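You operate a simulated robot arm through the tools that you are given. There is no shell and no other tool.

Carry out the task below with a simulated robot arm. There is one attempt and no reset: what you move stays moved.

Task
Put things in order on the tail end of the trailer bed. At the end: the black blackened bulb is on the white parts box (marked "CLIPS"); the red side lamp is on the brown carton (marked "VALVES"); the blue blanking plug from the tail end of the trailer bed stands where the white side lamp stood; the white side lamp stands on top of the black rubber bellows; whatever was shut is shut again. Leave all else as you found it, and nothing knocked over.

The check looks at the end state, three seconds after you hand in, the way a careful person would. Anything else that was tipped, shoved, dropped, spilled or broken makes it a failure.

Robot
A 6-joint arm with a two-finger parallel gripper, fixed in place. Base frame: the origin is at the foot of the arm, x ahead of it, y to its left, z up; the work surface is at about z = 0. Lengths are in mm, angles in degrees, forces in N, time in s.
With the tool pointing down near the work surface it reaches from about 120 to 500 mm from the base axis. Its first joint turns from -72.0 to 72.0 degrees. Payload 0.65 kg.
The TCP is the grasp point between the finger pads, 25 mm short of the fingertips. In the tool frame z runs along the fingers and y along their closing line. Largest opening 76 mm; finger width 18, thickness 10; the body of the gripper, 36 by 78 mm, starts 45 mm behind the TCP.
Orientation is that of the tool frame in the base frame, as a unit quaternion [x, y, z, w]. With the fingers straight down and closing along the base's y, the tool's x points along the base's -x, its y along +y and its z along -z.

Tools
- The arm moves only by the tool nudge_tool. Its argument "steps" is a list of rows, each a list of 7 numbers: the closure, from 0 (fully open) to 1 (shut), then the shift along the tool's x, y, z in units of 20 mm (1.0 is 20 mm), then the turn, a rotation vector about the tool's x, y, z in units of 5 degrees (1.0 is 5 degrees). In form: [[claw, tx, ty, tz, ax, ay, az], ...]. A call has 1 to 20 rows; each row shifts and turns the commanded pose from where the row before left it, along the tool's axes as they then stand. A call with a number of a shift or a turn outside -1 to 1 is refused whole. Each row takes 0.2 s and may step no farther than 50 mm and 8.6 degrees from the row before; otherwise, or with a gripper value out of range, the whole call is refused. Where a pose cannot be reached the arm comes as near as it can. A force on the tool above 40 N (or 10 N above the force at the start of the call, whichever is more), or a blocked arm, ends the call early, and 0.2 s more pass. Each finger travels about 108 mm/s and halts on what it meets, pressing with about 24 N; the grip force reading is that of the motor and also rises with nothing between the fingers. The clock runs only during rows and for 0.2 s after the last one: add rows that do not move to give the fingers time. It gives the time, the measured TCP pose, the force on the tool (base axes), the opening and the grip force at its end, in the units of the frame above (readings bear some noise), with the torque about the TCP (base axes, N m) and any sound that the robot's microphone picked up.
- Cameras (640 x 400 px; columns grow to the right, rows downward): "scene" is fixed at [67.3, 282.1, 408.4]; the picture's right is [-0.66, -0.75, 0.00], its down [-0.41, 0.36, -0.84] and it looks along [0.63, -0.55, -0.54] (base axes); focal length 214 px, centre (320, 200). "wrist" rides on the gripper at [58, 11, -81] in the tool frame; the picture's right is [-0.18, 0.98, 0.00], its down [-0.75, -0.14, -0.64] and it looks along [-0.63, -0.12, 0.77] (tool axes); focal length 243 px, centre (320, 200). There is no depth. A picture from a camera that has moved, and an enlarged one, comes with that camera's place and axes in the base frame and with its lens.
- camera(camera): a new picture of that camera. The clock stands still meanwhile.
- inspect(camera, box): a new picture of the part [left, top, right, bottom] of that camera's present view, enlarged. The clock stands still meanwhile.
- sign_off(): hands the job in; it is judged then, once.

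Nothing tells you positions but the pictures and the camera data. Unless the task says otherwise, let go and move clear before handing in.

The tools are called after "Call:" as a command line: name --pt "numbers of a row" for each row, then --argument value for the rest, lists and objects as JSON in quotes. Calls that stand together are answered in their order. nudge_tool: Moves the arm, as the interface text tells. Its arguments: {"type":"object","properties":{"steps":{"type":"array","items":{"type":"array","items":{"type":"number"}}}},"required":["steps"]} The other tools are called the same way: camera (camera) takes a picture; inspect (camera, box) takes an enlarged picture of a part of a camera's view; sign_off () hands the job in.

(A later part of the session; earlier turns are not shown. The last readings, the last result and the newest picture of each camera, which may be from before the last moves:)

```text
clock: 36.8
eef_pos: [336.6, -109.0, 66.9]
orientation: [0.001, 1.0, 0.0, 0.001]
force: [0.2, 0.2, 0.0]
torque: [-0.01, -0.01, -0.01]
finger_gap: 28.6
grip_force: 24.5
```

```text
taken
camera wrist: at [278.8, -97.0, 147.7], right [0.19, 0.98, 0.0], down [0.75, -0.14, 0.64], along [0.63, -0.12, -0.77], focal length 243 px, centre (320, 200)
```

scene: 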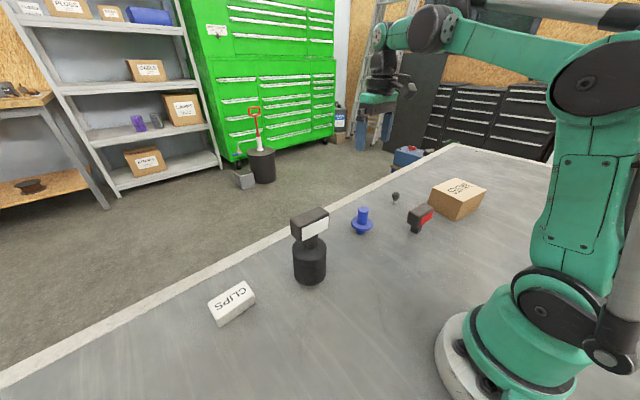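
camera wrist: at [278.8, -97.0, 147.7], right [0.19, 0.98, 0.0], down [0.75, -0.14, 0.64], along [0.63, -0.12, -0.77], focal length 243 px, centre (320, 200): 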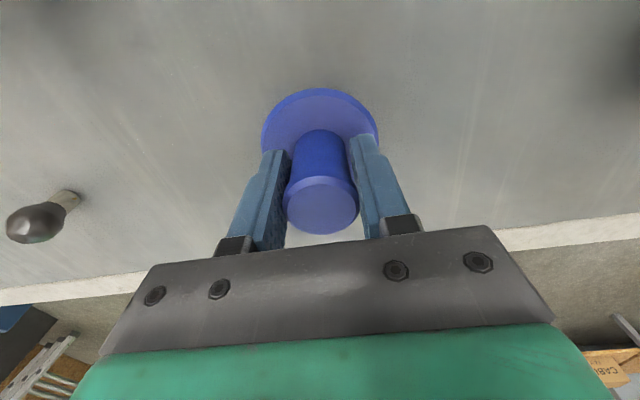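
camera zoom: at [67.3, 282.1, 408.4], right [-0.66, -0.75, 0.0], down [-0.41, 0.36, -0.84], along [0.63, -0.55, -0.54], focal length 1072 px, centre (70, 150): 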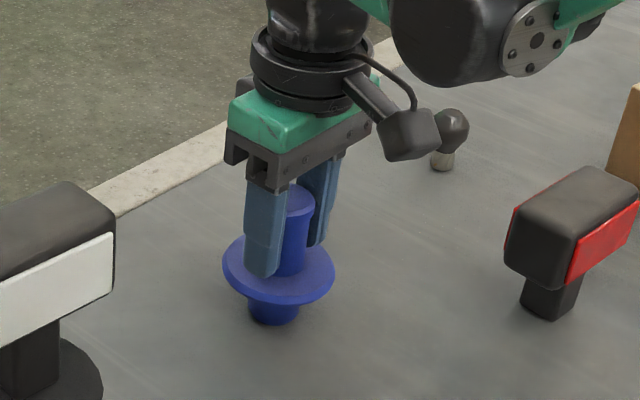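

The plug is gripped at 28.6 mm. I'll lift it well above the lamp and bellows stack, then carry it across to where the white lamp stood, (219.5, 209.5).

Call:
nudge_tool --pt "0.75 0 0 -0.3 0 0 0" --pt "0.75 0 0 -0.7 0 0 0" --pt "0.75 0 0 -1 0 0 0" --pt "0.75 0 0 -1 0 0 0" --pt "0.75 0 0 -1 0 0 0" --pt "0.75 0 0 -1 0 0 0" --pt "0.75 0 0 -1 0 0 0" --pt "0.75 0 0 -1 0 0 0" --pt "0.75 0 0 -1 0 0 0" --pt "0.75 0 0 -1 0 0 0" --pt "0.75 0 0 -1 0 0 0" --pt "0.75 0 0 0 0 0 0"

Call:
camera --camera "scene"

Call:
camera --camera "wrist"

```text
clock: 39.4
eef_pos: [336.1, -108.4, 266.2]
orientation: [0.001, 1.0, 0.0, 0.0]
force: [1.1, -0.2, -1.6]
torque: [0.01, 0.0, 0.01]
finger_gap: 28.5
grip_force: 23.9
```

```text
taken
```

scene: 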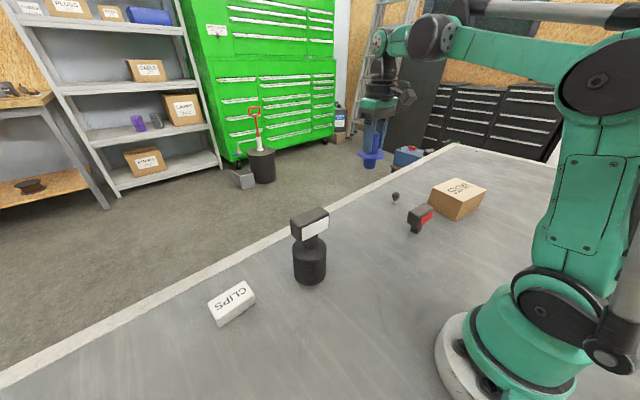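

```text
taken
camera wrist: at [278.4, -96.7, 348.3], right [0.19, 0.98, 0.0], down [0.75, -0.14, 0.64], along [0.63, -0.12, -0.77], focal length 243 px, centre (320, 200)
```

wrist: 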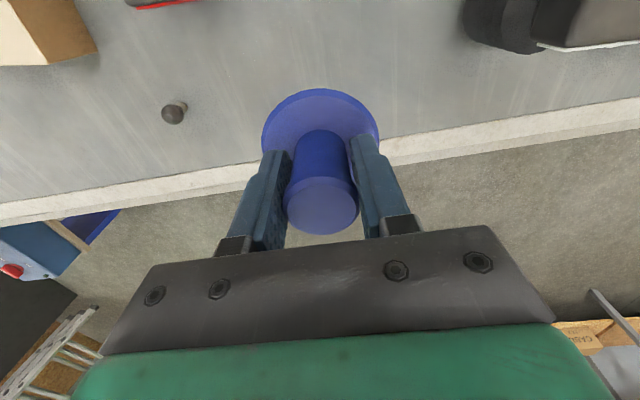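

The plug is held upright and high. I'll carry it along a path that keeps clear of the lamp stack.

Call:
nudge_tool --pt "0.75 0.979 0.9 0 0 0 0" --pt "0.75 0.979 0.9 0 0 0 0" --pt "0.75 0.979 0.9 0 0 0 0" --pt "0.75 0.979 0.9 0 0 0 0" --pt "0.75 0.979 0.9 0 0 0 0" --pt "0.75 0.979 0.9 0 0 0 0" --pt "0.75 0 0.953 0 0 0 0" --pt "0.75 0 0.953 0 0 0 0" --pt "0.75 0 0.953 0 0 0 0" --pt "0.75 0 0.953 0 0 0 0" --pt "0.75 0 0.953 0 0 0 0" --pt "0.75 0 0.953 0 0 0 0" --pt "0.75 0 0.953 0 0 0 0" --pt "0.75 0 0.953 0 0 0 0" --pt "0.75 0 0.953 0 0 0 0" --pt "0.75 0 0.953 0 0 0 0" --pt "0.75 0 0.953 0 0 0 0" --pt "0.75 0 0 0 0 0 0" --pt "0.75 0 0 0 0 0 0"

Call:
camera --camera "scene"

Call:
camera --camera "wrist"

```text
clock: 43.4
eef_pos: [220.1, 210.3, 267.8]
orientation: [0.001, 1.0, 0.0, 0.001]
force: [-0.3, -0.2, -0.1]
torque: [0.03, 0.0, 0.01]
finger_gap: 28.5
grip_force: 23.8
```

```text
taken
```

scene: 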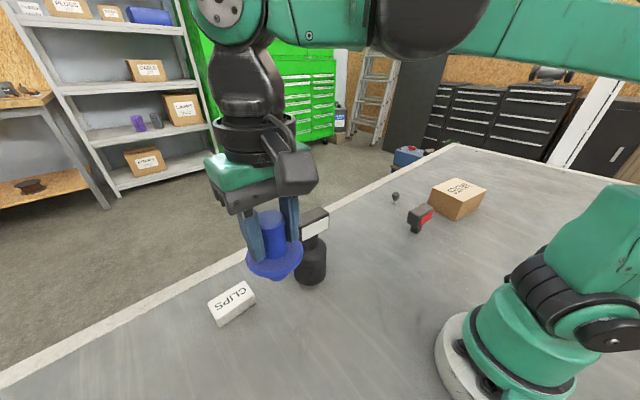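

```text
taken
camera wrist: at [161.5, 221.9, 348.5], right [0.19, 0.98, 0.0], down [0.75, -0.14, 0.64], along [0.63, -0.12, -0.77], focal length 243 px, centre (320, 200)
```

wrist: 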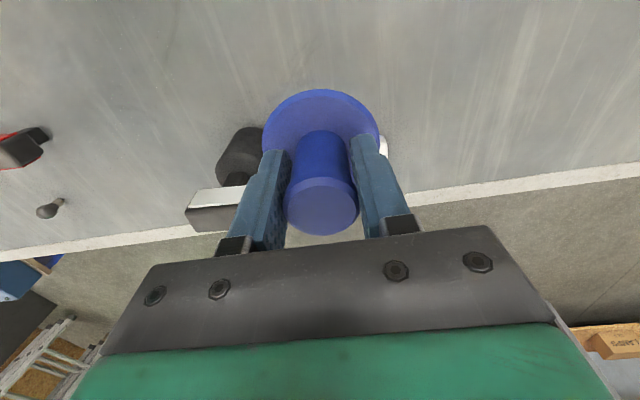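

The plug is over the white lamp's old spot. I'll lower it to about 5 mm above the bed.

Call:
nudge_tool --pt "0.75 0 0 0.97 0 0 0" --pt "0.75 0 0 0.97 0 0 0" --pt "0.75 0 0 0.97 0 0 0" --pt "0.75 0 0 0.97 0 0 0" --pt "0.75 0 0 0.97 0 0 0" --pt "0.75 0 0 0.97 0 0 0" --pt "0.75 0 0 0.97 0 0 0" --pt "0.75 0 0 0.97 0 0 0" --pt "0.75 0 0 0.97 0 0 0" --pt "0.75 0 0 0.97 0 0 0" --pt "0.75 0 0 0 0 0 0" --pt "0.75 0 0 0 0 0 0"

Call:
inspect --camera "scene" --box '[210, 250, 350, 390]'

```text
clock: 46.0
eef_pos: [219.1, 209.7, 73.0]
orientation: [0.001, 1.0, 0.0, 0.0]
force: [-0.7, 0.2, -0.5]
torque: [-0.02, 0.0, -0.02]
finger_gap: 28.6
grip_force: 24.3
```

```text
2.86 times, centred on (280, 320) of scene
camera zoom: at [67.3, 282.1, 408.4], right [-0.66, -0.75, 0.0], down [-0.41, 0.36, -0.84], along [0.63, -0.55, -0.54], focal length 613 px, centre (434, -143)
```

zoom: 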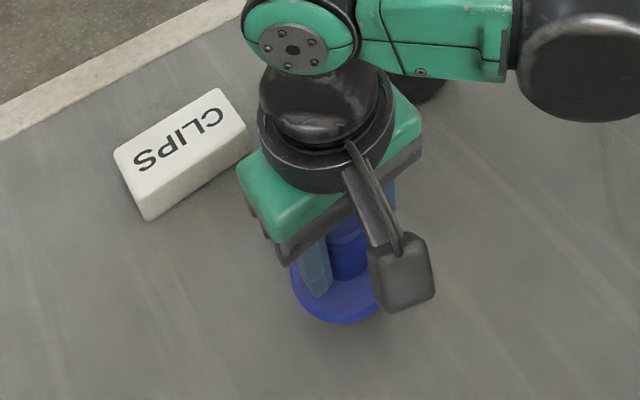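

The plug is about 5 mm above the bed. I'll step down gently to contact.

Call:
nudge_tool --pt "0.75 0 0 0.2 0 0 0" --pt "0.75 0 0 0 0 0 0"

Call:
nudge_tool --pt "0.75 0 0 0.05 0 0 0" --pt "0.75 0 0 0 0 0 0"

```text
clock: 46.6
eef_pos: [218.9, 210.7, 69.0]
orientation: [0.001, 1.0, 0.0, -0.001]
force: [-0.4, -0.2, -1.0]
torque: [0.04, -0.04, -0.01]
finger_gap: 28.5
grip_force: 24.1
```

```text
clock: 47.2
eef_pos: [219.8, 209.5, 67.2]
orientation: [0.002, 1.0, 0.0, 0.0]
force: [0.0, -0.6, -1.2]
torque: [-0.01, 0.0, 0.01]
finger_gap: 28.7
grip_force: 23.9
```

Call:
nudge_tool --pt "0.75 0 0 0.025 0 0 0" --pt "0.75 0 0 0 0 0 0"

Call:
nudge_tool --pt "0.75 0 0 0.015 0 0 0" --pt "0.75 0 0 0 0 0 0"

```text
clock: 47.8
eef_pos: [219.0, 209.8, 67.7]
orientation: [0.001, 1.0, 0.0, 0.0]
force: [0.1, -0.4, -2.0]
torque: [-0.03, -0.03, -0.03]
finger_gap: 28.4
grip_force: 23.7
```

```text
clock: 48.4
eef_pos: [218.8, 210.3, 67.4]
orientation: [0.001, 1.0, 0.0, 0.001]
force: [0.2, 0.5, -1.0]
torque: [0.02, 0.04, 0.02]
finger_gap: 28.7
grip_force: 24.0
```

I'm within a fraction of a millimetre of the bed and see no contact force yet, so I'll continue in small steps.

Call:
nudge_tool --pt "0.75 0 0 0.02 0 0 0" --pt "0.75 0 0 0 0 0 0"

Call:
nudge_tool --pt "0.75 0 0 0.02 0 0 0" --pt "0.75 0 0 0 0 0 0"

```text
clock: 49.0
eef_pos: [219.2, 209.1, 66.9]
orientation: [0.001, 1.0, 0.001, 0.0]
force: [0.5, 0.9, -1.6]
torque: [0.02, -0.03, -0.02]
finger_gap: 28.6
grip_force: 23.7
```

```text
clock: 49.6
eef_pos: [219.8, 210.2, 66.3]
orientation: [0.001, 1.0, 0.0, 0.0]
force: [0.1, -0.3, -1.1]
torque: [-0.02, 0.03, 0.03]
finger_gap: 28.4
grip_force: 24.3
```

Call:
nudge_tool --pt "0.75 0 0 0.02 0 0 0" --pt "0.75 0 0 0 0 0 0"

Call:
inspect --camera "scene" --box '[260, 290, 330, 370]'

```text
clock: 50.2
eef_pos: [219.5, 209.3, 65.8]
orientation: [0.001, 1.0, 0.0, 0.0]
force: [-0.3, 0.2, -1.5]
torque: [0.0, -0.01, 0.02]
finger_gap: 28.3
grip_force: 24.2
```

```text
5.00 times, centred on (295, 330) of scene
camera zoom: at [67.3, 282.1, 408.4], right [-0.66, -0.75, 0.0], down [-0.41, 0.36, -0.84], along [0.63, -0.55, -0.54], focal length 1072 px, centre (445, -450)
```

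zoom: 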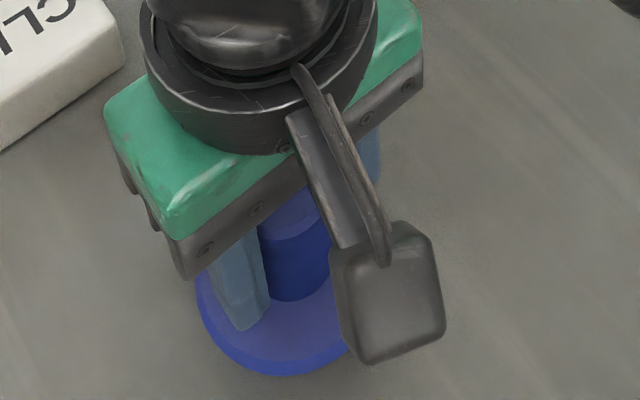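

Call:
nudge_tool --pt "0.75 0 0 0.02 0 0 0" --pt "0.75 0 0 0 0 0 0"

Call:
nudge_tool --pt "0.75 0 0 0.02 0 0 0" --pt "0.75 0 0 0 0 0 0"

```text
clock: 50.8
eef_pos: [219.6, 209.3, 66.0]
orientation: [0.001, 1.0, 0.0, 0.0]
force: [-0.1, -0.8, 17.6]
torque: [-0.03, -0.05, 0.01]
finger_gap: 28.5
grip_force: 23.9
```

```text
clock: 51.4
eef_pos: [219.8, 208.7, 64.5]
orientation: [0.0, 1.0, 0.0, 0.0]
force: [-0.7, 0.4, 15.7]
torque: [0.03, -0.05, -0.01]
finger_gap: 28.7
grip_force: 24.4
```

The plug has met the bed at about 17 N. I'll back off a hair and open gradually.

Call:
nudge_tool --pt "0.75 0 0 -0.015 0 0 0" --pt "0.66 0 0 0 0 0 0" --pt "0.62 0 0 0 0 0 0" --pt "0.58 0 0 0 0 0 0" --pt "0.5 0 0 0 0 0 0" --pt "0.35 0 0 0 0 0 0" --pt "0.15 0 0 0 0 0 0" --pt "0 0 0 0 0 0 0" --pt "0 0 0 0 0 0 0"

Call:
camera --camera "wrist"

```text
clock: 53.4
eef_pos: [219.0, 208.9, 65.3]
orientation: [0.001, 1.0, 0.0, 0.001]
force: [-0.3, -0.5, 0.4]
torque: [0.04, -0.01, -0.04]
finger_gap: 75.9
grip_force: 0.1
```

```text
taken
camera wrist: at [161.2, 221.1, 146.6], right [0.18, 0.98, 0.0], down [0.75, -0.14, 0.64], along [0.63, -0.12, -0.77], focal length 243 px, centre (320, 200)
```

wrist: 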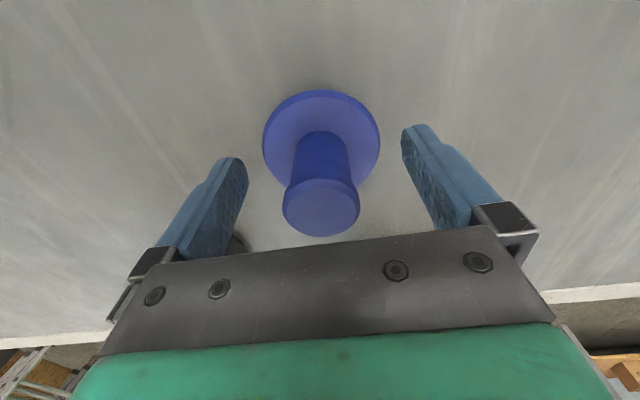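

The plug stands on its own at the lamp's old spot. I'll retreat up and head for the bulb near (358, -307).

Call:
nudge_tool --pt "0 0 0 -0.5 0 0 0" --pt "0 0 0 -1 0 0 0" --pt "0 0 0 -1 0 0 0" --pt "0 0 0 -1 0 0 0" --pt "0 0 0 -1 0 0 0" --pt "0 0 0 -1 0 0 0" --pt "0 0 0 -1 0 0 0" --pt "0 0 0 -1 0 0 0" --pt "0 0 0 -1 0 0 0" --pt "0 0 0 -1 0 0 0" --pt "0 0 0 -0.5 0 0 0" --pt "0 0 0 0 0 0 0"

Call:
camera --camera "wrist"

Call:
camera --camera "scene"

```text
clock: 56.0
eef_pos: [218.9, 209.4, 265.7]
orientation: [0.001, 1.0, 0.0, 0.0]
force: [-0.2, 0.1, -0.4]
torque: [0.0, -0.01, -0.02]
finger_gap: 76.0
grip_force: 0.0
```

```text
taken
camera wrist: at [161.1, 221.5, 346.8], right [0.19, 0.98, 0.0], down [0.75, -0.14, 0.64], along [0.63, -0.12, -0.77], focal length 243 px, centre (320, 200)
```

wrist: 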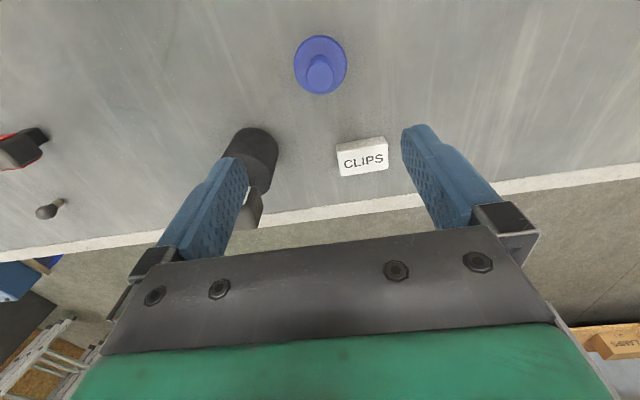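

```text
taken
```

scene: 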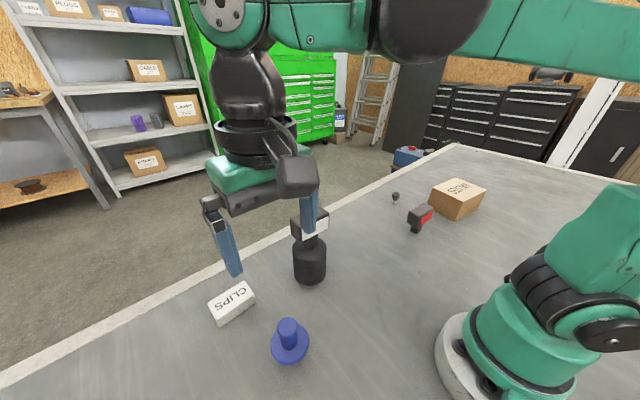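

The plug stands upright in place. Now I'll move over to the bulb.

Call:
nudge_tool --pt "0 -0.252 -0.98 0 0 0 0" --pt "0 -0.252 -0.98 0 0 0 0" --pt "0 -0.252 -0.98 0 0 0 0" --pt "0 -0.252 -0.98 0 0 0 0" --pt "0 -0.252 -0.98 0 0 0 0" --pt "0 -0.252 -0.98 0 0 0 0" --pt "0 -0.252 -0.98 0 0 0 0" --pt "0 -0.252 -0.98 0 0 0 0" --pt "0 -0.252 -0.98 0 0 0 0" --pt "0 -0.252 -0.98 0 0 0 0" --pt "0 -0.252 -0.98 0 0 0 0" --pt "0 -0.252 -0.98 0 0 0 0" --pt "0 -0.252 -0.98 0 0 0 0" --pt "0 -0.252 -0.98 0 0 0 0"

Call:
nudge_tool --pt "0 -0.252 -0.98 0.15 0 0 0" --pt "0 -0.252 -0.98 0.15 0 0 0" --pt "0 -0.252 -0.98 0.15 0 0 0" --pt "0 -0.252 -0.98 0.15 0 0 0" --pt "0 -0.252 -0.98 0.15 0 0 0" --pt "0 -0.252 -0.98 0.15 0 0 0" --pt "0 -0.252 -0.98 0.15 0 0 0" --pt "0 -0.252 -0.98 0.15 0 0 0" --pt "0 -0.252 -0.98 0.15 0 0 0" --pt "0 -0.252 -0.98 0.15 0 0 0" --pt "0 -0.252 -0.98 0.15 0 0 0" --pt "0 -0.252 -0.98 0.15 0 0 0" --pt "0 0 0 0 0 0 0" --pt "0 0 0 0 0 0 0"

Call:
camera --camera "wrist"

Call:
camera --camera "scene"

```text
clock: 59.0
eef_pos: [289.8, -65.0, 266.2]
orientation: [0.0, 1.0, -0.001, 0.001]
force: [-0.1, 0.9, 0.6]
torque: [0.0, 0.01, 0.02]
finger_gap: 76.3
grip_force: 0.1
```

```text
clock: 62.0
eef_pos: [344.2, -296.3, 225.6]
orientation: [0.001, 1.0, 0.0, 0.0]
force: [-0.9, 0.3, -0.2]
torque: [0.01, 0.01, 0.03]
finger_gap: 75.9
grip_force: 0.0
out of reach, approached as far as the arm can: row 12
```

```text
taken
camera wrist: at [285.1, -283.6, 307.0], right [0.18, 0.98, 0.0], down [0.75, -0.14, 0.64], along [0.63, -0.12, -0.77], focal length 243 px, centre (320, 200)
```

wrist: 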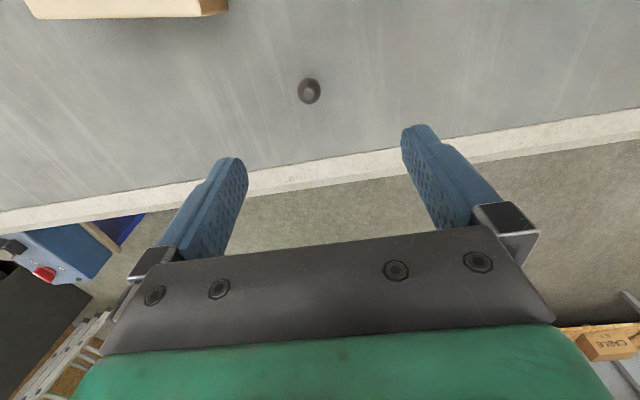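

```text
taken
```

scene: 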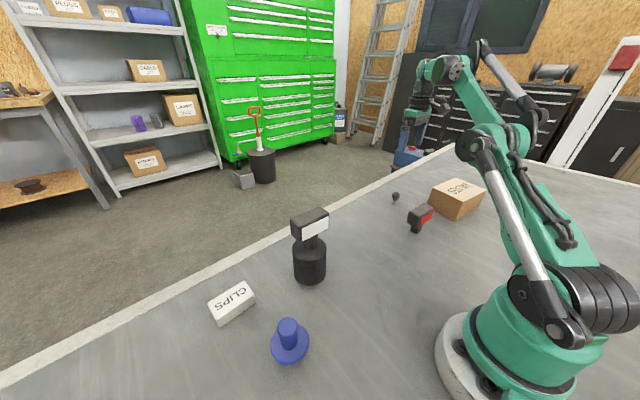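

The arm reached its limit at this height, and the bulb is just below and ahead of the tool. I'll zoom in on it.

Call:
inspect --camera "wrist" --box '[270, 60, 350, 120]'

Call:
inspect --camera "scene" --box '[370, 170, 450, 240]'

```text
6.67 times, centred on (310, 90) of wrist
camera zoom: at [285.1, -283.6, 307.0], right [0.18, 0.98, 0.0], down [0.75, -0.14, 0.64], along [0.63, -0.12, -0.77], focal length 1618 px, centre (387, 933)
```

zoom: 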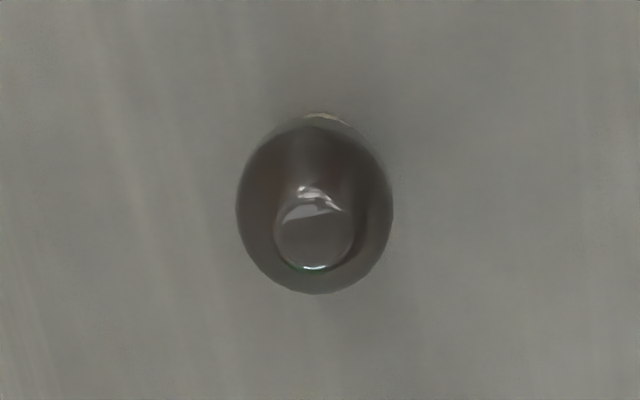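

```text
5.71 times, centred on (410, 205) of scene
camera zoom: at [67.3, 282.1, 408.4], right [-0.66, -0.75, 0.0], down [-0.41, 0.36, -0.84], along [0.63, -0.55, -0.54], focal length 1226 px, centre (-194, 171)
```

zoom: 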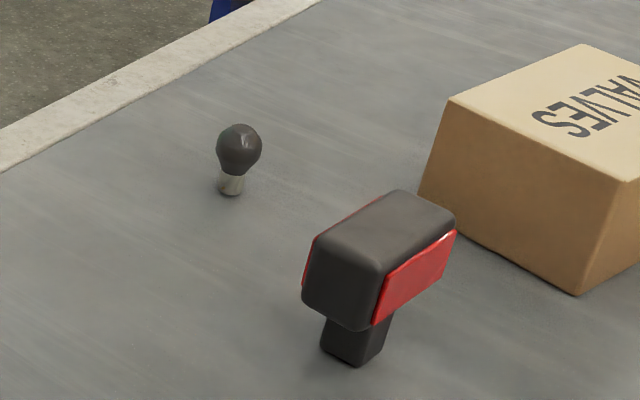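

The bulb's axis is at about (358, -309), with a head around 25 mm across centred near z = 36. I'll descend partway first, since reach improves lower down, and check where the commanded pose ends up.

Call:
nudge_tool --pt "0 0 0 1 0 0 0" --pt "0 0 0 1 0 0 0" --pt "0 0 0 1 0 0 0" --pt "0 0 0 1 0 0 0" --pt "0 0 0 1 0 0 0" --pt "0 0 0 0 0 0 0" --pt "0 0 0 0 0 0 0"

Call:
camera --camera "wrist"

```text
clock: 63.6
eef_pos: [343.8, -295.9, 126.0]
orientation: [0.001, 1.0, 0.0, 0.0]
force: [-0.1, 0.0, -0.5]
torque: [-0.04, -0.02, 0.01]
finger_gap: 75.8
grip_force: 0.1
```

```text
taken
camera wrist: at [285.2, -284.0, 206.6], right [0.18, 0.98, 0.0], down [0.75, -0.14, 0.64], along [0.63, -0.12, -0.77], focal length 243 px, centre (320, 200)
```

wrist: 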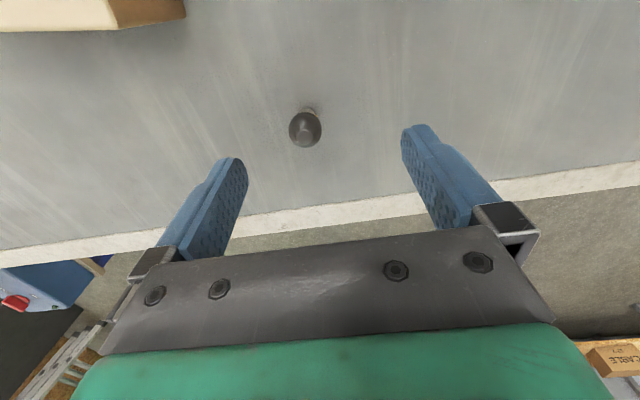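

Call:
inspect --camera "wrist" --box '[265, 90, 345, 160]'

```text
5.71 times, centred on (305, 125) of wrist
camera zoom: at [285.2, -284.0, 206.6], right [0.18, 0.98, 0.0], down [0.75, -0.14, 0.64], along [0.63, -0.12, -0.77], focal length 1386 px, centre (406, 629)
```

zoom: 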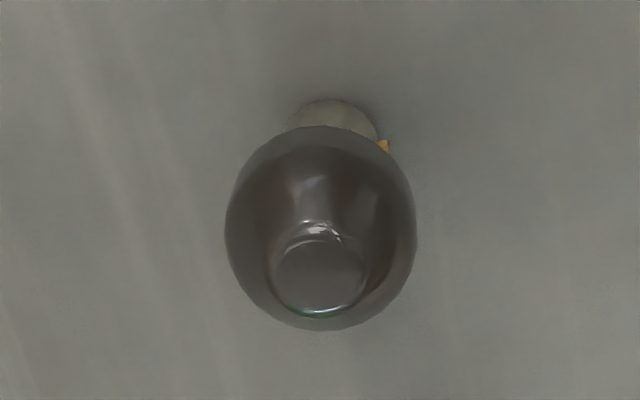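

The bulb is confirmed at (357.3, -308.6). I'll drop to TCP z = 80, shift over the bulb and verify.

Call:
nudge_tool --pt "0 0 0 0.77 0 0 0" --pt "0 0 0 0.77 0 0 0" --pt "0 0 0 0.76 0 0 0" --pt "0 -0.34 -0.32 0 0 0 0" --pt "0 -0.34 -0.32 0 0 0 0" --pt "0 0 0 0 0 0 0" --pt "0 0 0 0 0 0 0"

Call:
camera --camera "wrist"

Call:
inspect --camera "scene" --box '[350, 140, 470, 240]'

```text
clock: 65.2
eef_pos: [355.9, -308.2, 79.9]
orientation: [0.001, 1.0, 0.0, 0.0]
force: [-0.3, 0.3, 0.5]
torque: [0.0, -0.01, 0.01]
finger_gap: 76.2
grip_force: 0.1
```

```text
taken
camera wrist: at [298.8, -296.8, 160.4], right [0.19, 0.98, 0.0], down [0.75, -0.14, 0.64], along [0.63, -0.12, -0.77], focal length 243 px, centre (320, 200)
```

wrist: 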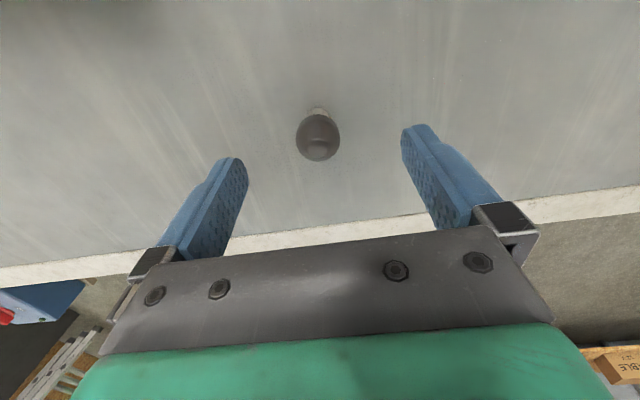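

```text
4.00 times, centred on (410, 190) of scene
camera zoom: at [67.3, 282.1, 408.4], right [-0.66, -0.75, 0.0], down [-0.41, 0.36, -0.84], along [0.63, -0.55, -0.54], focal length 858 px, centre (-40, 240)
```

zoom: 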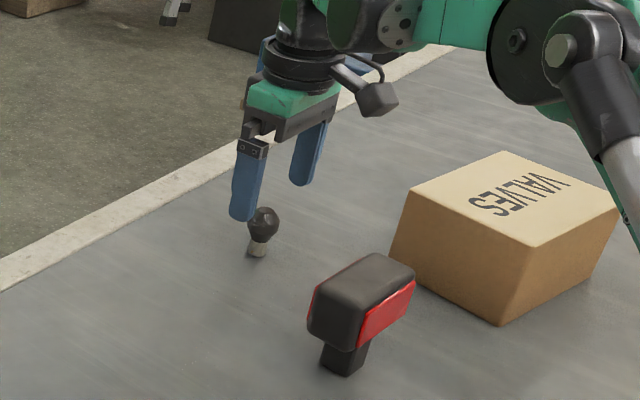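

The bulb is centred under the tool. I'll lower to TCP z = 36 and then close gently.

Call:
nudge_tool --pt "0 0 0 0.7 0 0 0" --pt "0 0 0 0.75 0 0 0" --pt "0 0 0 0.75 0 0 0" --pt "0 0 0 0 0 0 0" --pt "0 0 0 0 0 0 0"

Call:
camera --camera "wrist"

Call:
inspect --camera "scene" --box '[360, 160, 440, 220]'

```text
clock: 66.4
eef_pos: [355.9, -308.6, 36.5]
orientation: [0.001, 1.0, 0.001, -0.001]
force: [-0.6, 0.3, -0.2]
torque: [-0.03, 0.0, 0.0]
finger_gap: 75.9
grip_force: 0.2
```

```text
taken
camera wrist: at [298.4, -297.1, 116.8], right [0.19, 0.98, 0.0], down [0.75, -0.14, 0.64], along [0.63, -0.12, -0.77], focal length 243 px, centre (320, 200)
```

wrist: 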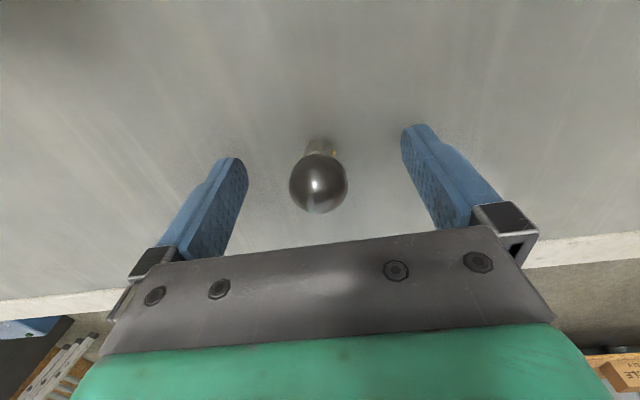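

```text
6.67 times, centred on (400, 190) of scene
camera zoom: at [67.3, 282.1, 408.4], right [-0.66, -0.75, 0.0], down [-0.41, 0.36, -0.84], along [0.63, -0.55, -0.54], focal length 1430 px, centre (-213, 267)
```

zoom: 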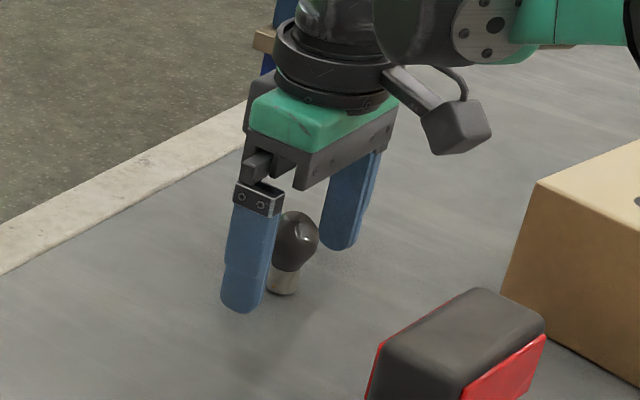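

The bulb's head is exactly at the grasp point. I'll close gradually.

Call:
nudge_tool --pt "0.3 0 0 0 0 0 0" --pt "0.5 0 0 0 0 0 0" --pt "0.6 0 0 0 0 0 0" --pt "0.64 0 0 0 0 0 0" --pt "0.67 0 0 0 0 0 0" --pt "0.7 0 0 0 0 0 0" --pt "0.73 0 0 0 0 0 0" --pt "0.73 0 0 0 0 0 0"

Call:
camera --camera "wrist"

```text
clock: 68.2
eef_pos: [356.3, -309.6, 35.9]
orientation: [0.001, 1.0, 0.0, 0.0]
force: [0.9, 0.1, 0.4]
torque: [-0.02, 0.01, -0.01]
finger_gap: 24.1
grip_force: 14.2
```

```text
taken
camera wrist: at [298.4, -297.1, 116.8], right [0.18, 0.98, 0.0], down [0.75, -0.14, 0.64], along [0.63, -0.12, -0.77], focal length 243 px, centre (320, 200)
```

wrist: 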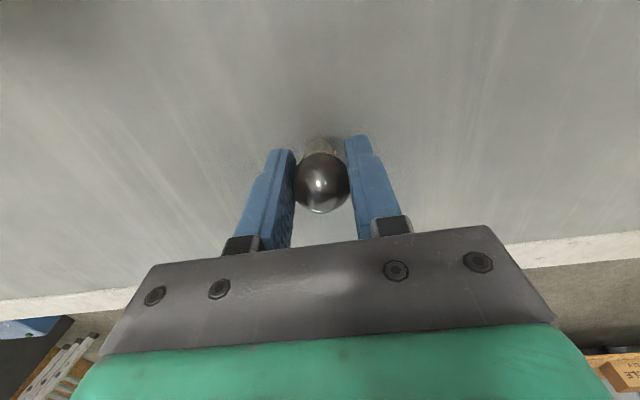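

The bulb is held at 24.1 mm with a gentle 14 N. I'll lift and carry it at a safe height towards the CLIPS box.

Call:
nudge_tool --pt "0.73 0 0 -0.3 0 0 0" --pt "0.73 0 0 -0.7 0 0 0" --pt "0.73 0 0 -1 0 0 0" --pt "0.73 0 0 -1 0 0 0" --pt "0.73 0.6 0.9 -1 0 0 0" --pt "0.73 0.6 0.9 -1 0 0 0" --pt "0.73 0.6 0.9 -1 0 0 0" --pt "0.73 0.6 0.9 -1 0 0 0" --pt "0.73 0.6 0.9 -1 0 0 0" --pt "0.73 0.6 0.9 -1 0 0 0" --pt "0.73 0.6 0.9 -1 0 0 0" --pt "0.73 0.6 0.9 -1 0 0 0" --pt "0.73 0 0 0 0 0 0"

Call:
camera --camera "wrist"

Call:
camera --camera "scene"

```text
clock: 71.0
eef_pos: [260.1, -164.8, 256.6]
orientation: [0.0, 1.0, 0.0, 0.0]
force: [-0.7, 0.0, 0.3]
torque: [-0.01, -0.01, -0.03]
finger_gap: 23.8
grip_force: 13.7
```

```text
taken
camera wrist: at [202.9, -152.1, 337.5], right [0.19, 0.98, 0.0], down [0.75, -0.14, 0.64], along [0.63, -0.12, -0.77], focal length 243 px, centre (320, 200)
```

wrist: 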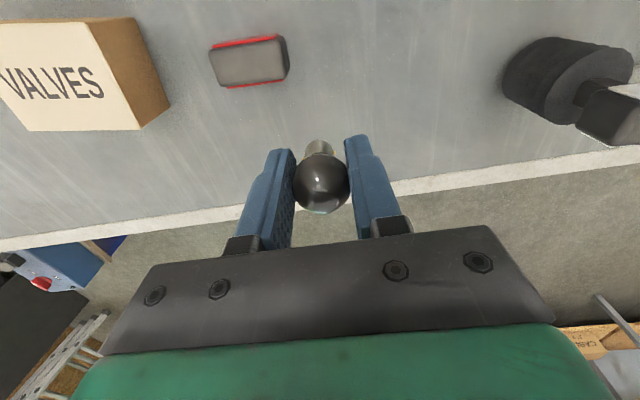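

```text
taken
```

scene: 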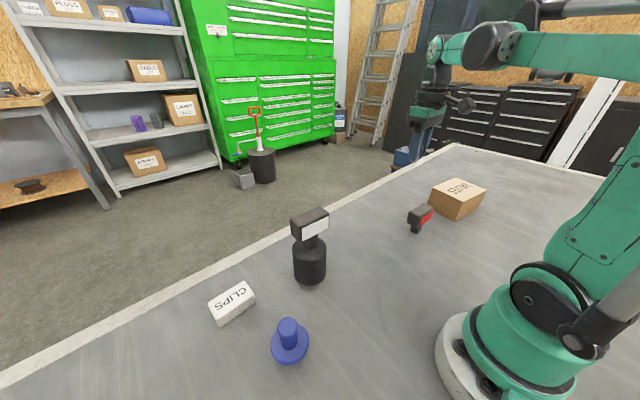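

The bulb is held upright and clear. I'll continue across to the CLIPS box.

Call:
nudge_tool --pt "0.73 0 1 0 0 0 0" --pt "0.73 0 1 0 0 0 0" --pt "0.73 0 1 0 0 0 0" --pt "0.73 0 1 0 0 0 0" --pt "0.73 0 1 0 0 0 0" --pt "0.73 0 1 0 0 0 0" --pt "0.73 0 1 0 0 0 0" --pt "0.73 0 1 0 0 0 0" --pt "0.73 0 1 0 0 0 0" --pt "0.73 0 1 0 0 0 0" --pt "0.73 0 1 0 0 0 0" --pt "0.73 0 1 0 0 0 0" --pt "0.73 0 1 0 0 0 0" --pt "0.73 0 1 0 0 0 0" --pt "0.73 0 1 0 0 0 0" --pt "0.73 -0.7 1 0 0 0 0" --pt "0.73 -0.7 1 0 0 0 0" --pt "0.73 -0.7 1 0 0 0 0" --pt "0.73 -0.7 1 0 0 0 0" --pt "0.73 -0.7 1 0 0 0 0"

Call:
camera --camera "wrist"

Call:
camera --camera "scene"

```text
clock: 75.2
eef_pos: [333.0, 235.8, 255.7]
orientation: [0.001, 1.0, 0.001, 0.0]
force: [0.1, -0.3, -0.3]
torque: [-0.01, -0.01, -0.01]
finger_gap: 24.0
grip_force: 14.2
```

```text
taken
camera wrist: at [274.3, 248.1, 336.1], right [0.18, 0.98, 0.0], down [0.75, -0.14, 0.64], along [0.63, -0.12, -0.77], focal length 243 px, centre (320, 200)
```

wrist: 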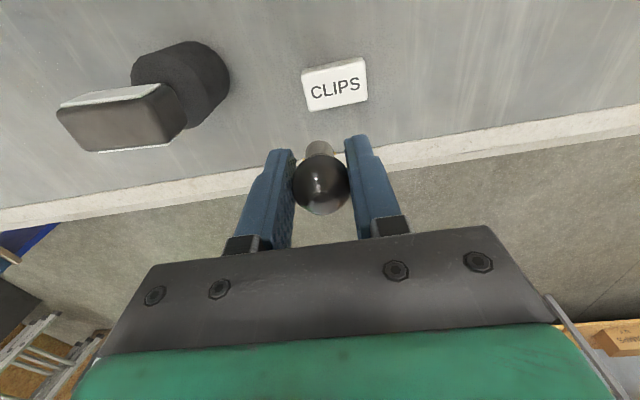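

```text
taken
```

scene: 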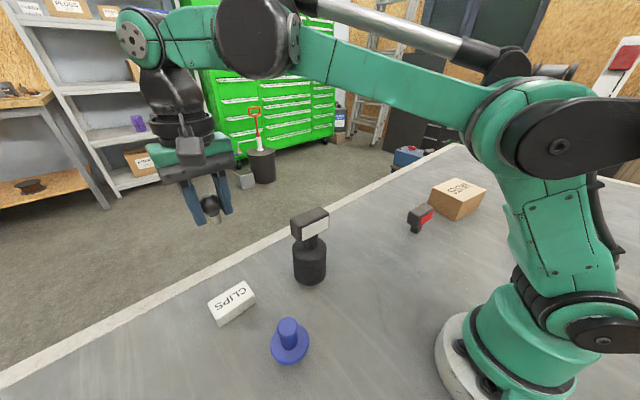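

Call:
inspect --camera "wrist" --box '[280, 40, 392, 120]'

Call:
inspect --camera "scene" --box '[190, 260, 290, 340]'

```text
5.00 times, centred on (336, 80) of wrist
camera zoom: at [274.3, 248.1, 336.1], right [0.18, 0.98, 0.0], down [0.75, -0.14, 0.64], along [0.63, -0.12, -0.77], focal length 1213 px, centre (240, 800)
```

zoom: 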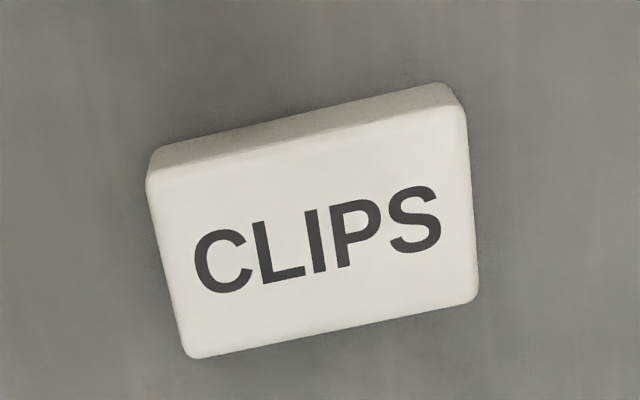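

```text
5.00 times, centred on (240, 300) of scene
camera zoom: at [67.3, 282.1, 408.4], right [-0.66, -0.75, 0.0], down [-0.41, 0.36, -0.84], along [0.63, -0.55, -0.54], focal length 1072 px, centre (720, -300)
```

zoom: 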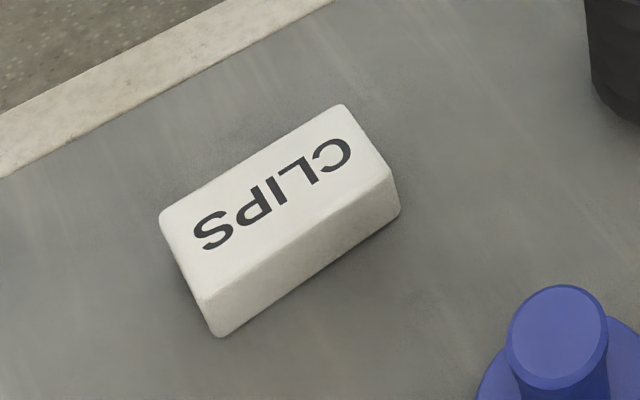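

The CLIPS box's top is centred at (358, 251), about 43 × 72 mm and 25–27 mm high. I'll descend to z of about 150 and move over its centre.

Call:
nudge_tool --pt "0.73 0 0 1 0 0 0" --pt "0.73 0 0 1 0 0 0" --pt "0.73 0 0 1 0 0 0" --pt "0.73 0 0 1 0 0 0" --pt "0.73 0 0 1 0 0 0" --pt "0.73 -0.7 0.4 0 0 0 0" --pt "0.73 -0.65 0.4 0 0 0 0" --pt "0.73 0 0 0 0 0 0" --pt "0.73 0 0 0 0 0 0"

Call:
camera --camera "wrist"

Call:
inspect --camera "scene" --box '[160, 200, 300, 340]'

```text
clock: 77.2
eef_pos: [359.6, 252.3, 155.0]
orientation: [0.001, 1.0, 0.0, -0.001]
force: [-0.7, 0.2, -0.3]
torque: [0.02, -0.01, 0.01]
finger_gap: 23.8
grip_force: 13.9
```

```text
taken
camera wrist: at [301.1, 263.6, 236.6], right [0.18, 0.98, 0.0], down [0.75, -0.14, 0.64], along [0.63, -0.12, -0.77], focal length 243 px, centre (320, 200)
```

wrist: 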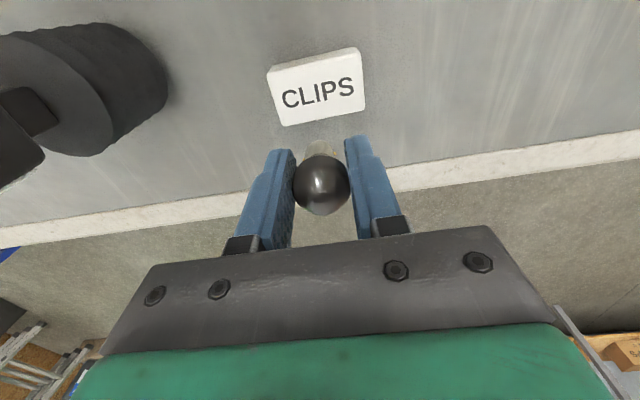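

```text
2.86 times, centred on (230, 270) of scene
camera zoom: at [67.3, 282.1, 408.4], right [-0.66, -0.75, 0.0], down [-0.41, 0.36, -0.84], along [0.63, -0.55, -0.54], focal length 613 px, centre (577, 0)
```

zoom: 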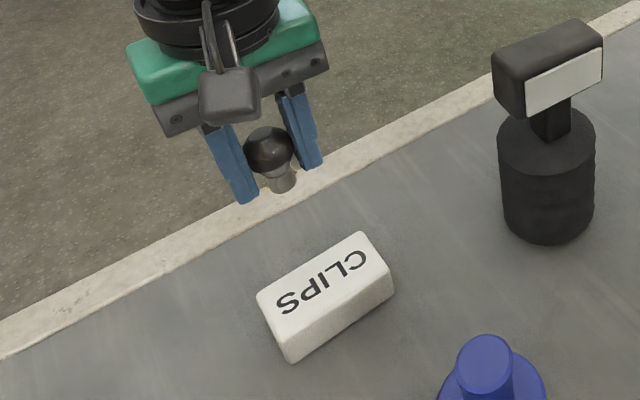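

The bulb is over the box's middle. I'll nudge 2 mm towards the base and descend to a few millimetres above the box.

Call:
nudge_tool --pt "0.73 0.09 0 0.9 0 0 0" --pt "0.73 0 0 0.9 0 0 0" --pt "0.73 0 0 0.9 0 0 0" --pt "0.73 0 0 0.9 0 0 0" --pt "0.73 0 0 0.6 0 0 0" --pt "0.73 0 0 0 0 0 0" --pt "0.73 0 0 0 0 0 0"

Call:
camera --camera "wrist"

Call:
inspect --camera "scene" --box '[190, 250, 290, 340]'

```text
clock: 78.8
eef_pos: [356.6, 251.5, 72.0]
orientation: [0.001, 1.0, 0.0, 0.0]
force: [-0.2, -0.2, 1.0]
torque: [-0.01, -0.02, 0.01]
finger_gap: 23.7
grip_force: 14.0
```

```text
taken
camera wrist: at [299.0, 263.4, 152.7], right [0.18, 0.98, 0.0], down [0.75, -0.14, 0.64], along [0.63, -0.12, -0.77], focal length 243 px, centre (320, 200)
```

wrist: 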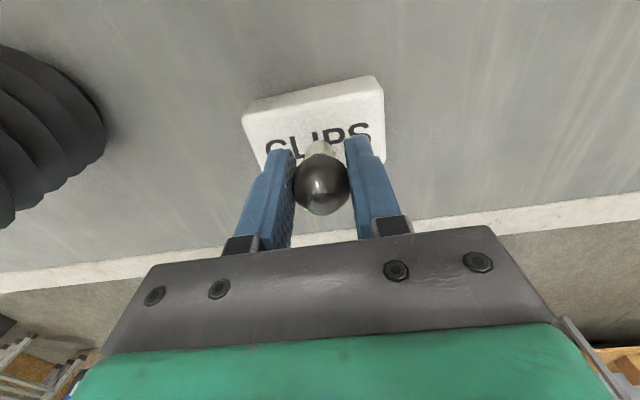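

```text
4.44 times, centred on (240, 295) of scene
camera zoom: at [67.3, 282.1, 408.4], right [-0.66, -0.75, 0.0], down [-0.41, 0.36, -0.84], along [0.63, -0.55, -0.54], focal length 953 px, centre (676, -222)
```

zoom: 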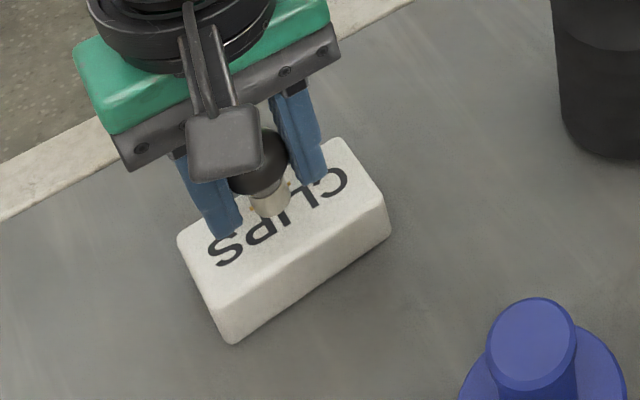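

The bulb's base is right over the label, about 10 mm up. I'll descend 6 mm and then in fine steps until I feel contact.

Call:
nudge_tool --pt "0.73 0 0 0.15 0 0 0" --pt "0.73 0 0 0.15 0 0 0" --pt "0.73 0 0 0 0 0 0"

Call:
nudge_tool --pt "0.73 0 0 0.04 0 0 0" --pt "0.73 0 0 0 0 0 0"

Call:
nudge_tool --pt "0.73 0 0 0.03 0 0 0" --pt "0.73 0 0 0 0 0 0"

```text
clock: 79.6
eef_pos: [356.6, 252.0, 66.1]
orientation: [0.001, 1.0, 0.0, 0.0]
force: [-0.3, 0.4, -0.7]
torque: [0.0, 0.02, 0.01]
finger_gap: 23.9
grip_force: 14.2
```

```text
clock: 80.2
eef_pos: [356.7, 251.9, 65.1]
orientation: [0.001, 1.0, 0.0, 0.0]
force: [0.7, 0.1, 2.7]
torque: [0.01, 0.0, -0.02]
finger_gap: 24.0
grip_force: 14.0
```

```text
clock: 80.8
eef_pos: [355.5, 251.7, 65.0]
orientation: [0.001, 1.0, -0.001, 0.0]
force: [0.6, -1.2, 8.1]
torque: [-0.01, -0.04, -0.03]
finger_gap: 23.8
grip_force: 13.9
```

Contact at 8 N, so the bulb's base is on the box. I'll back off slightly, check, then release gradually.

Call:
nudge_tool --pt "0.73 0 0 -0.012 0 0 0" --pt "0.73 0 0 0 0 0 0"

Call:
inspect --camera "scene" --box '[190, 250, 290, 340]'

Call:
inspect --camera "wrist" --box '[230, 60, 410, 240]'

```text
clock: 81.4
eef_pos: [357.2, 251.4, 65.8]
orientation: [0.002, 1.0, 0.0, 0.0]
force: [-0.4, -0.3, 3.4]
torque: [-0.02, -0.03, 0.0]
finger_gap: 23.6
grip_force: 14.0
```

```text
4.44 times, centred on (240, 295) of scene
camera zoom: at [67.3, 282.1, 408.4], right [-0.66, -0.75, 0.0], down [-0.41, 0.36, -0.84], along [0.63, -0.55, -0.54], focal length 953 px, centre (676, -222)
```

zoom: 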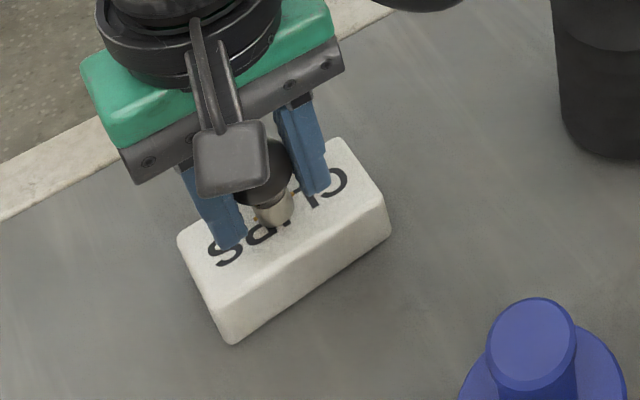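

```text
2.22 times, centred on (320, 150) of wrist
camera zoom: at [298.5, 263.3, 145.7], right [0.18, 0.98, 0.0], down [0.75, -0.14, 0.64], along [0.63, -0.12, -0.77], focal length 539 px, centre (320, 311)
```

zoom: 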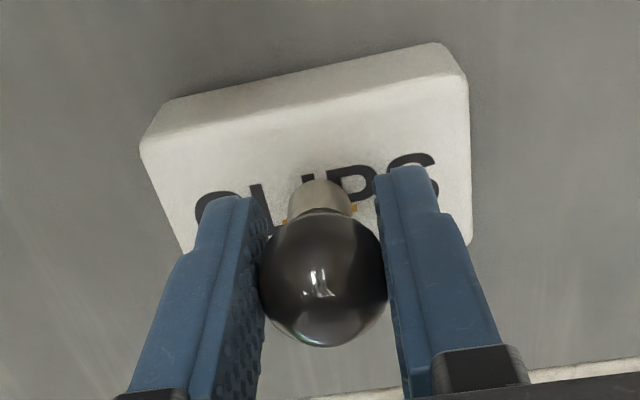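

The bulb's base sits on the box near its middle. I'll open gradually.

Call:
nudge_tool --pt "0.71 0 0 0 0 0 0" --pt "0.69 0 0 0 0 0 0" --pt "0.675 0 0 0 0 0 0" --pt "0.66 0 0 0 0 0 0" --pt "0.64 0 0 0 0 0 0" --pt "0.6 0 0 0 0 0 0" --pt "0.5 0 0 0 0 0 0" --pt "0.3 0 0 0 0 0 0" --pt "0.1 0 0 0 0 0 0" --pt "0 0 0 0 0 0 0"

Call:
camera --camera "wrist"

Call:
inspect --camera "scene" --box '[190, 250, 290, 340]'

```text
clock: 83.6
eef_pos: [356.6, 252.7, 65.1]
orientation: [0.001, 1.0, 0.0, 0.001]
force: [0.1, 0.1, 0.0]
torque: [-0.03, -0.03, -0.02]
finger_gap: 75.8
grip_force: 0.1
```

```text
taken
camera wrist: at [298.5, 263.3, 145.7], right [0.18, 0.98, 0.0], down [0.75, -0.14, 0.64], along [0.63, -0.12, -0.77], focal length 243 px, centre (320, 200)
```

wrist: 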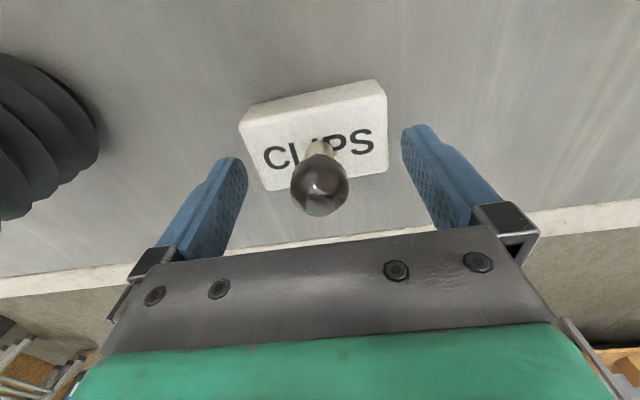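

```text
4.44 times, centred on (240, 295) of scene
camera zoom: at [67.3, 282.1, 408.4], right [-0.66, -0.75, 0.0], down [-0.41, 0.36, -0.84], along [0.63, -0.55, -0.54], focal length 953 px, centre (676, -222)
```

zoom: 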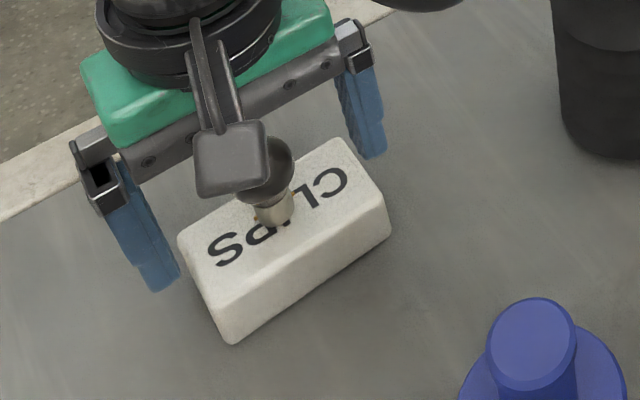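

The bulb stands on the CLIPS box. I'll retreat straight up, then pull back and inspect.

Call:
nudge_tool --pt "0 0 0 -0.4 0 0 0" --pt "0 0 0 -0.8 0 0 0" --pt "0 0 0 -1 0 0 0" --pt "0 0 0 -1 0 0 0" --pt "0 0 0 -1 0 0 0" --pt "0 0 0 -1 0 0 0" --pt "0 1 -0.5 -1 0 0 0" --pt "0 1 -0.9 -1 0 0 0" --pt "0 1 -0.9 -1 0 0 0" --pt "0 1 -0.9 -1 0 0 0" --pt "0 1 -0.9 -0.7 0 0 0" --pt "0 0 0 0 0 0 0"

Call:
camera --camera "wrist"

Call:
camera --camera "scene"

```text
clock: 86.2
eef_pos: [256.5, 170.6, 261.3]
orientation: [0.0, 1.0, 0.0, -0.001]
force: [0.1, -0.9, 0.6]
torque: [0.02, 0.0, -0.03]
finger_gap: 76.0
grip_force: 0.0
```

```text
taken
camera wrist: at [198.7, 181.9, 343.2], right [0.18, 0.98, 0.0], down [0.75, -0.14, 0.64], along [0.63, -0.12, -0.77], focal length 243 px, centre (320, 200)
```

wrist: 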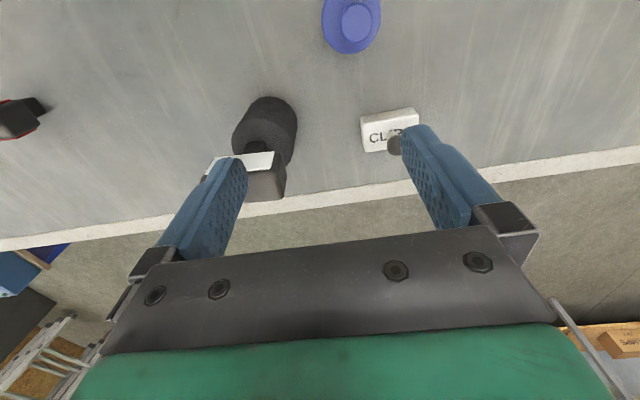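

```text
taken
```

scene: 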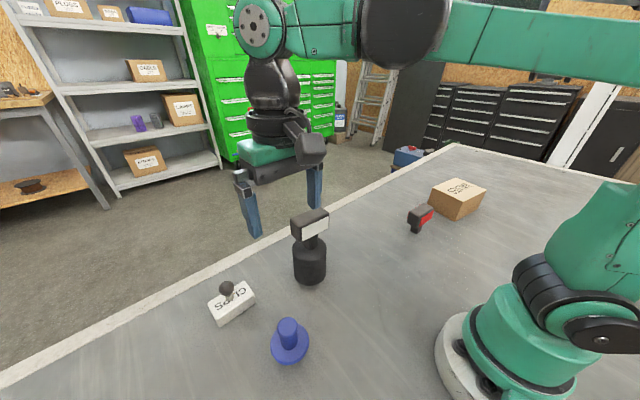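

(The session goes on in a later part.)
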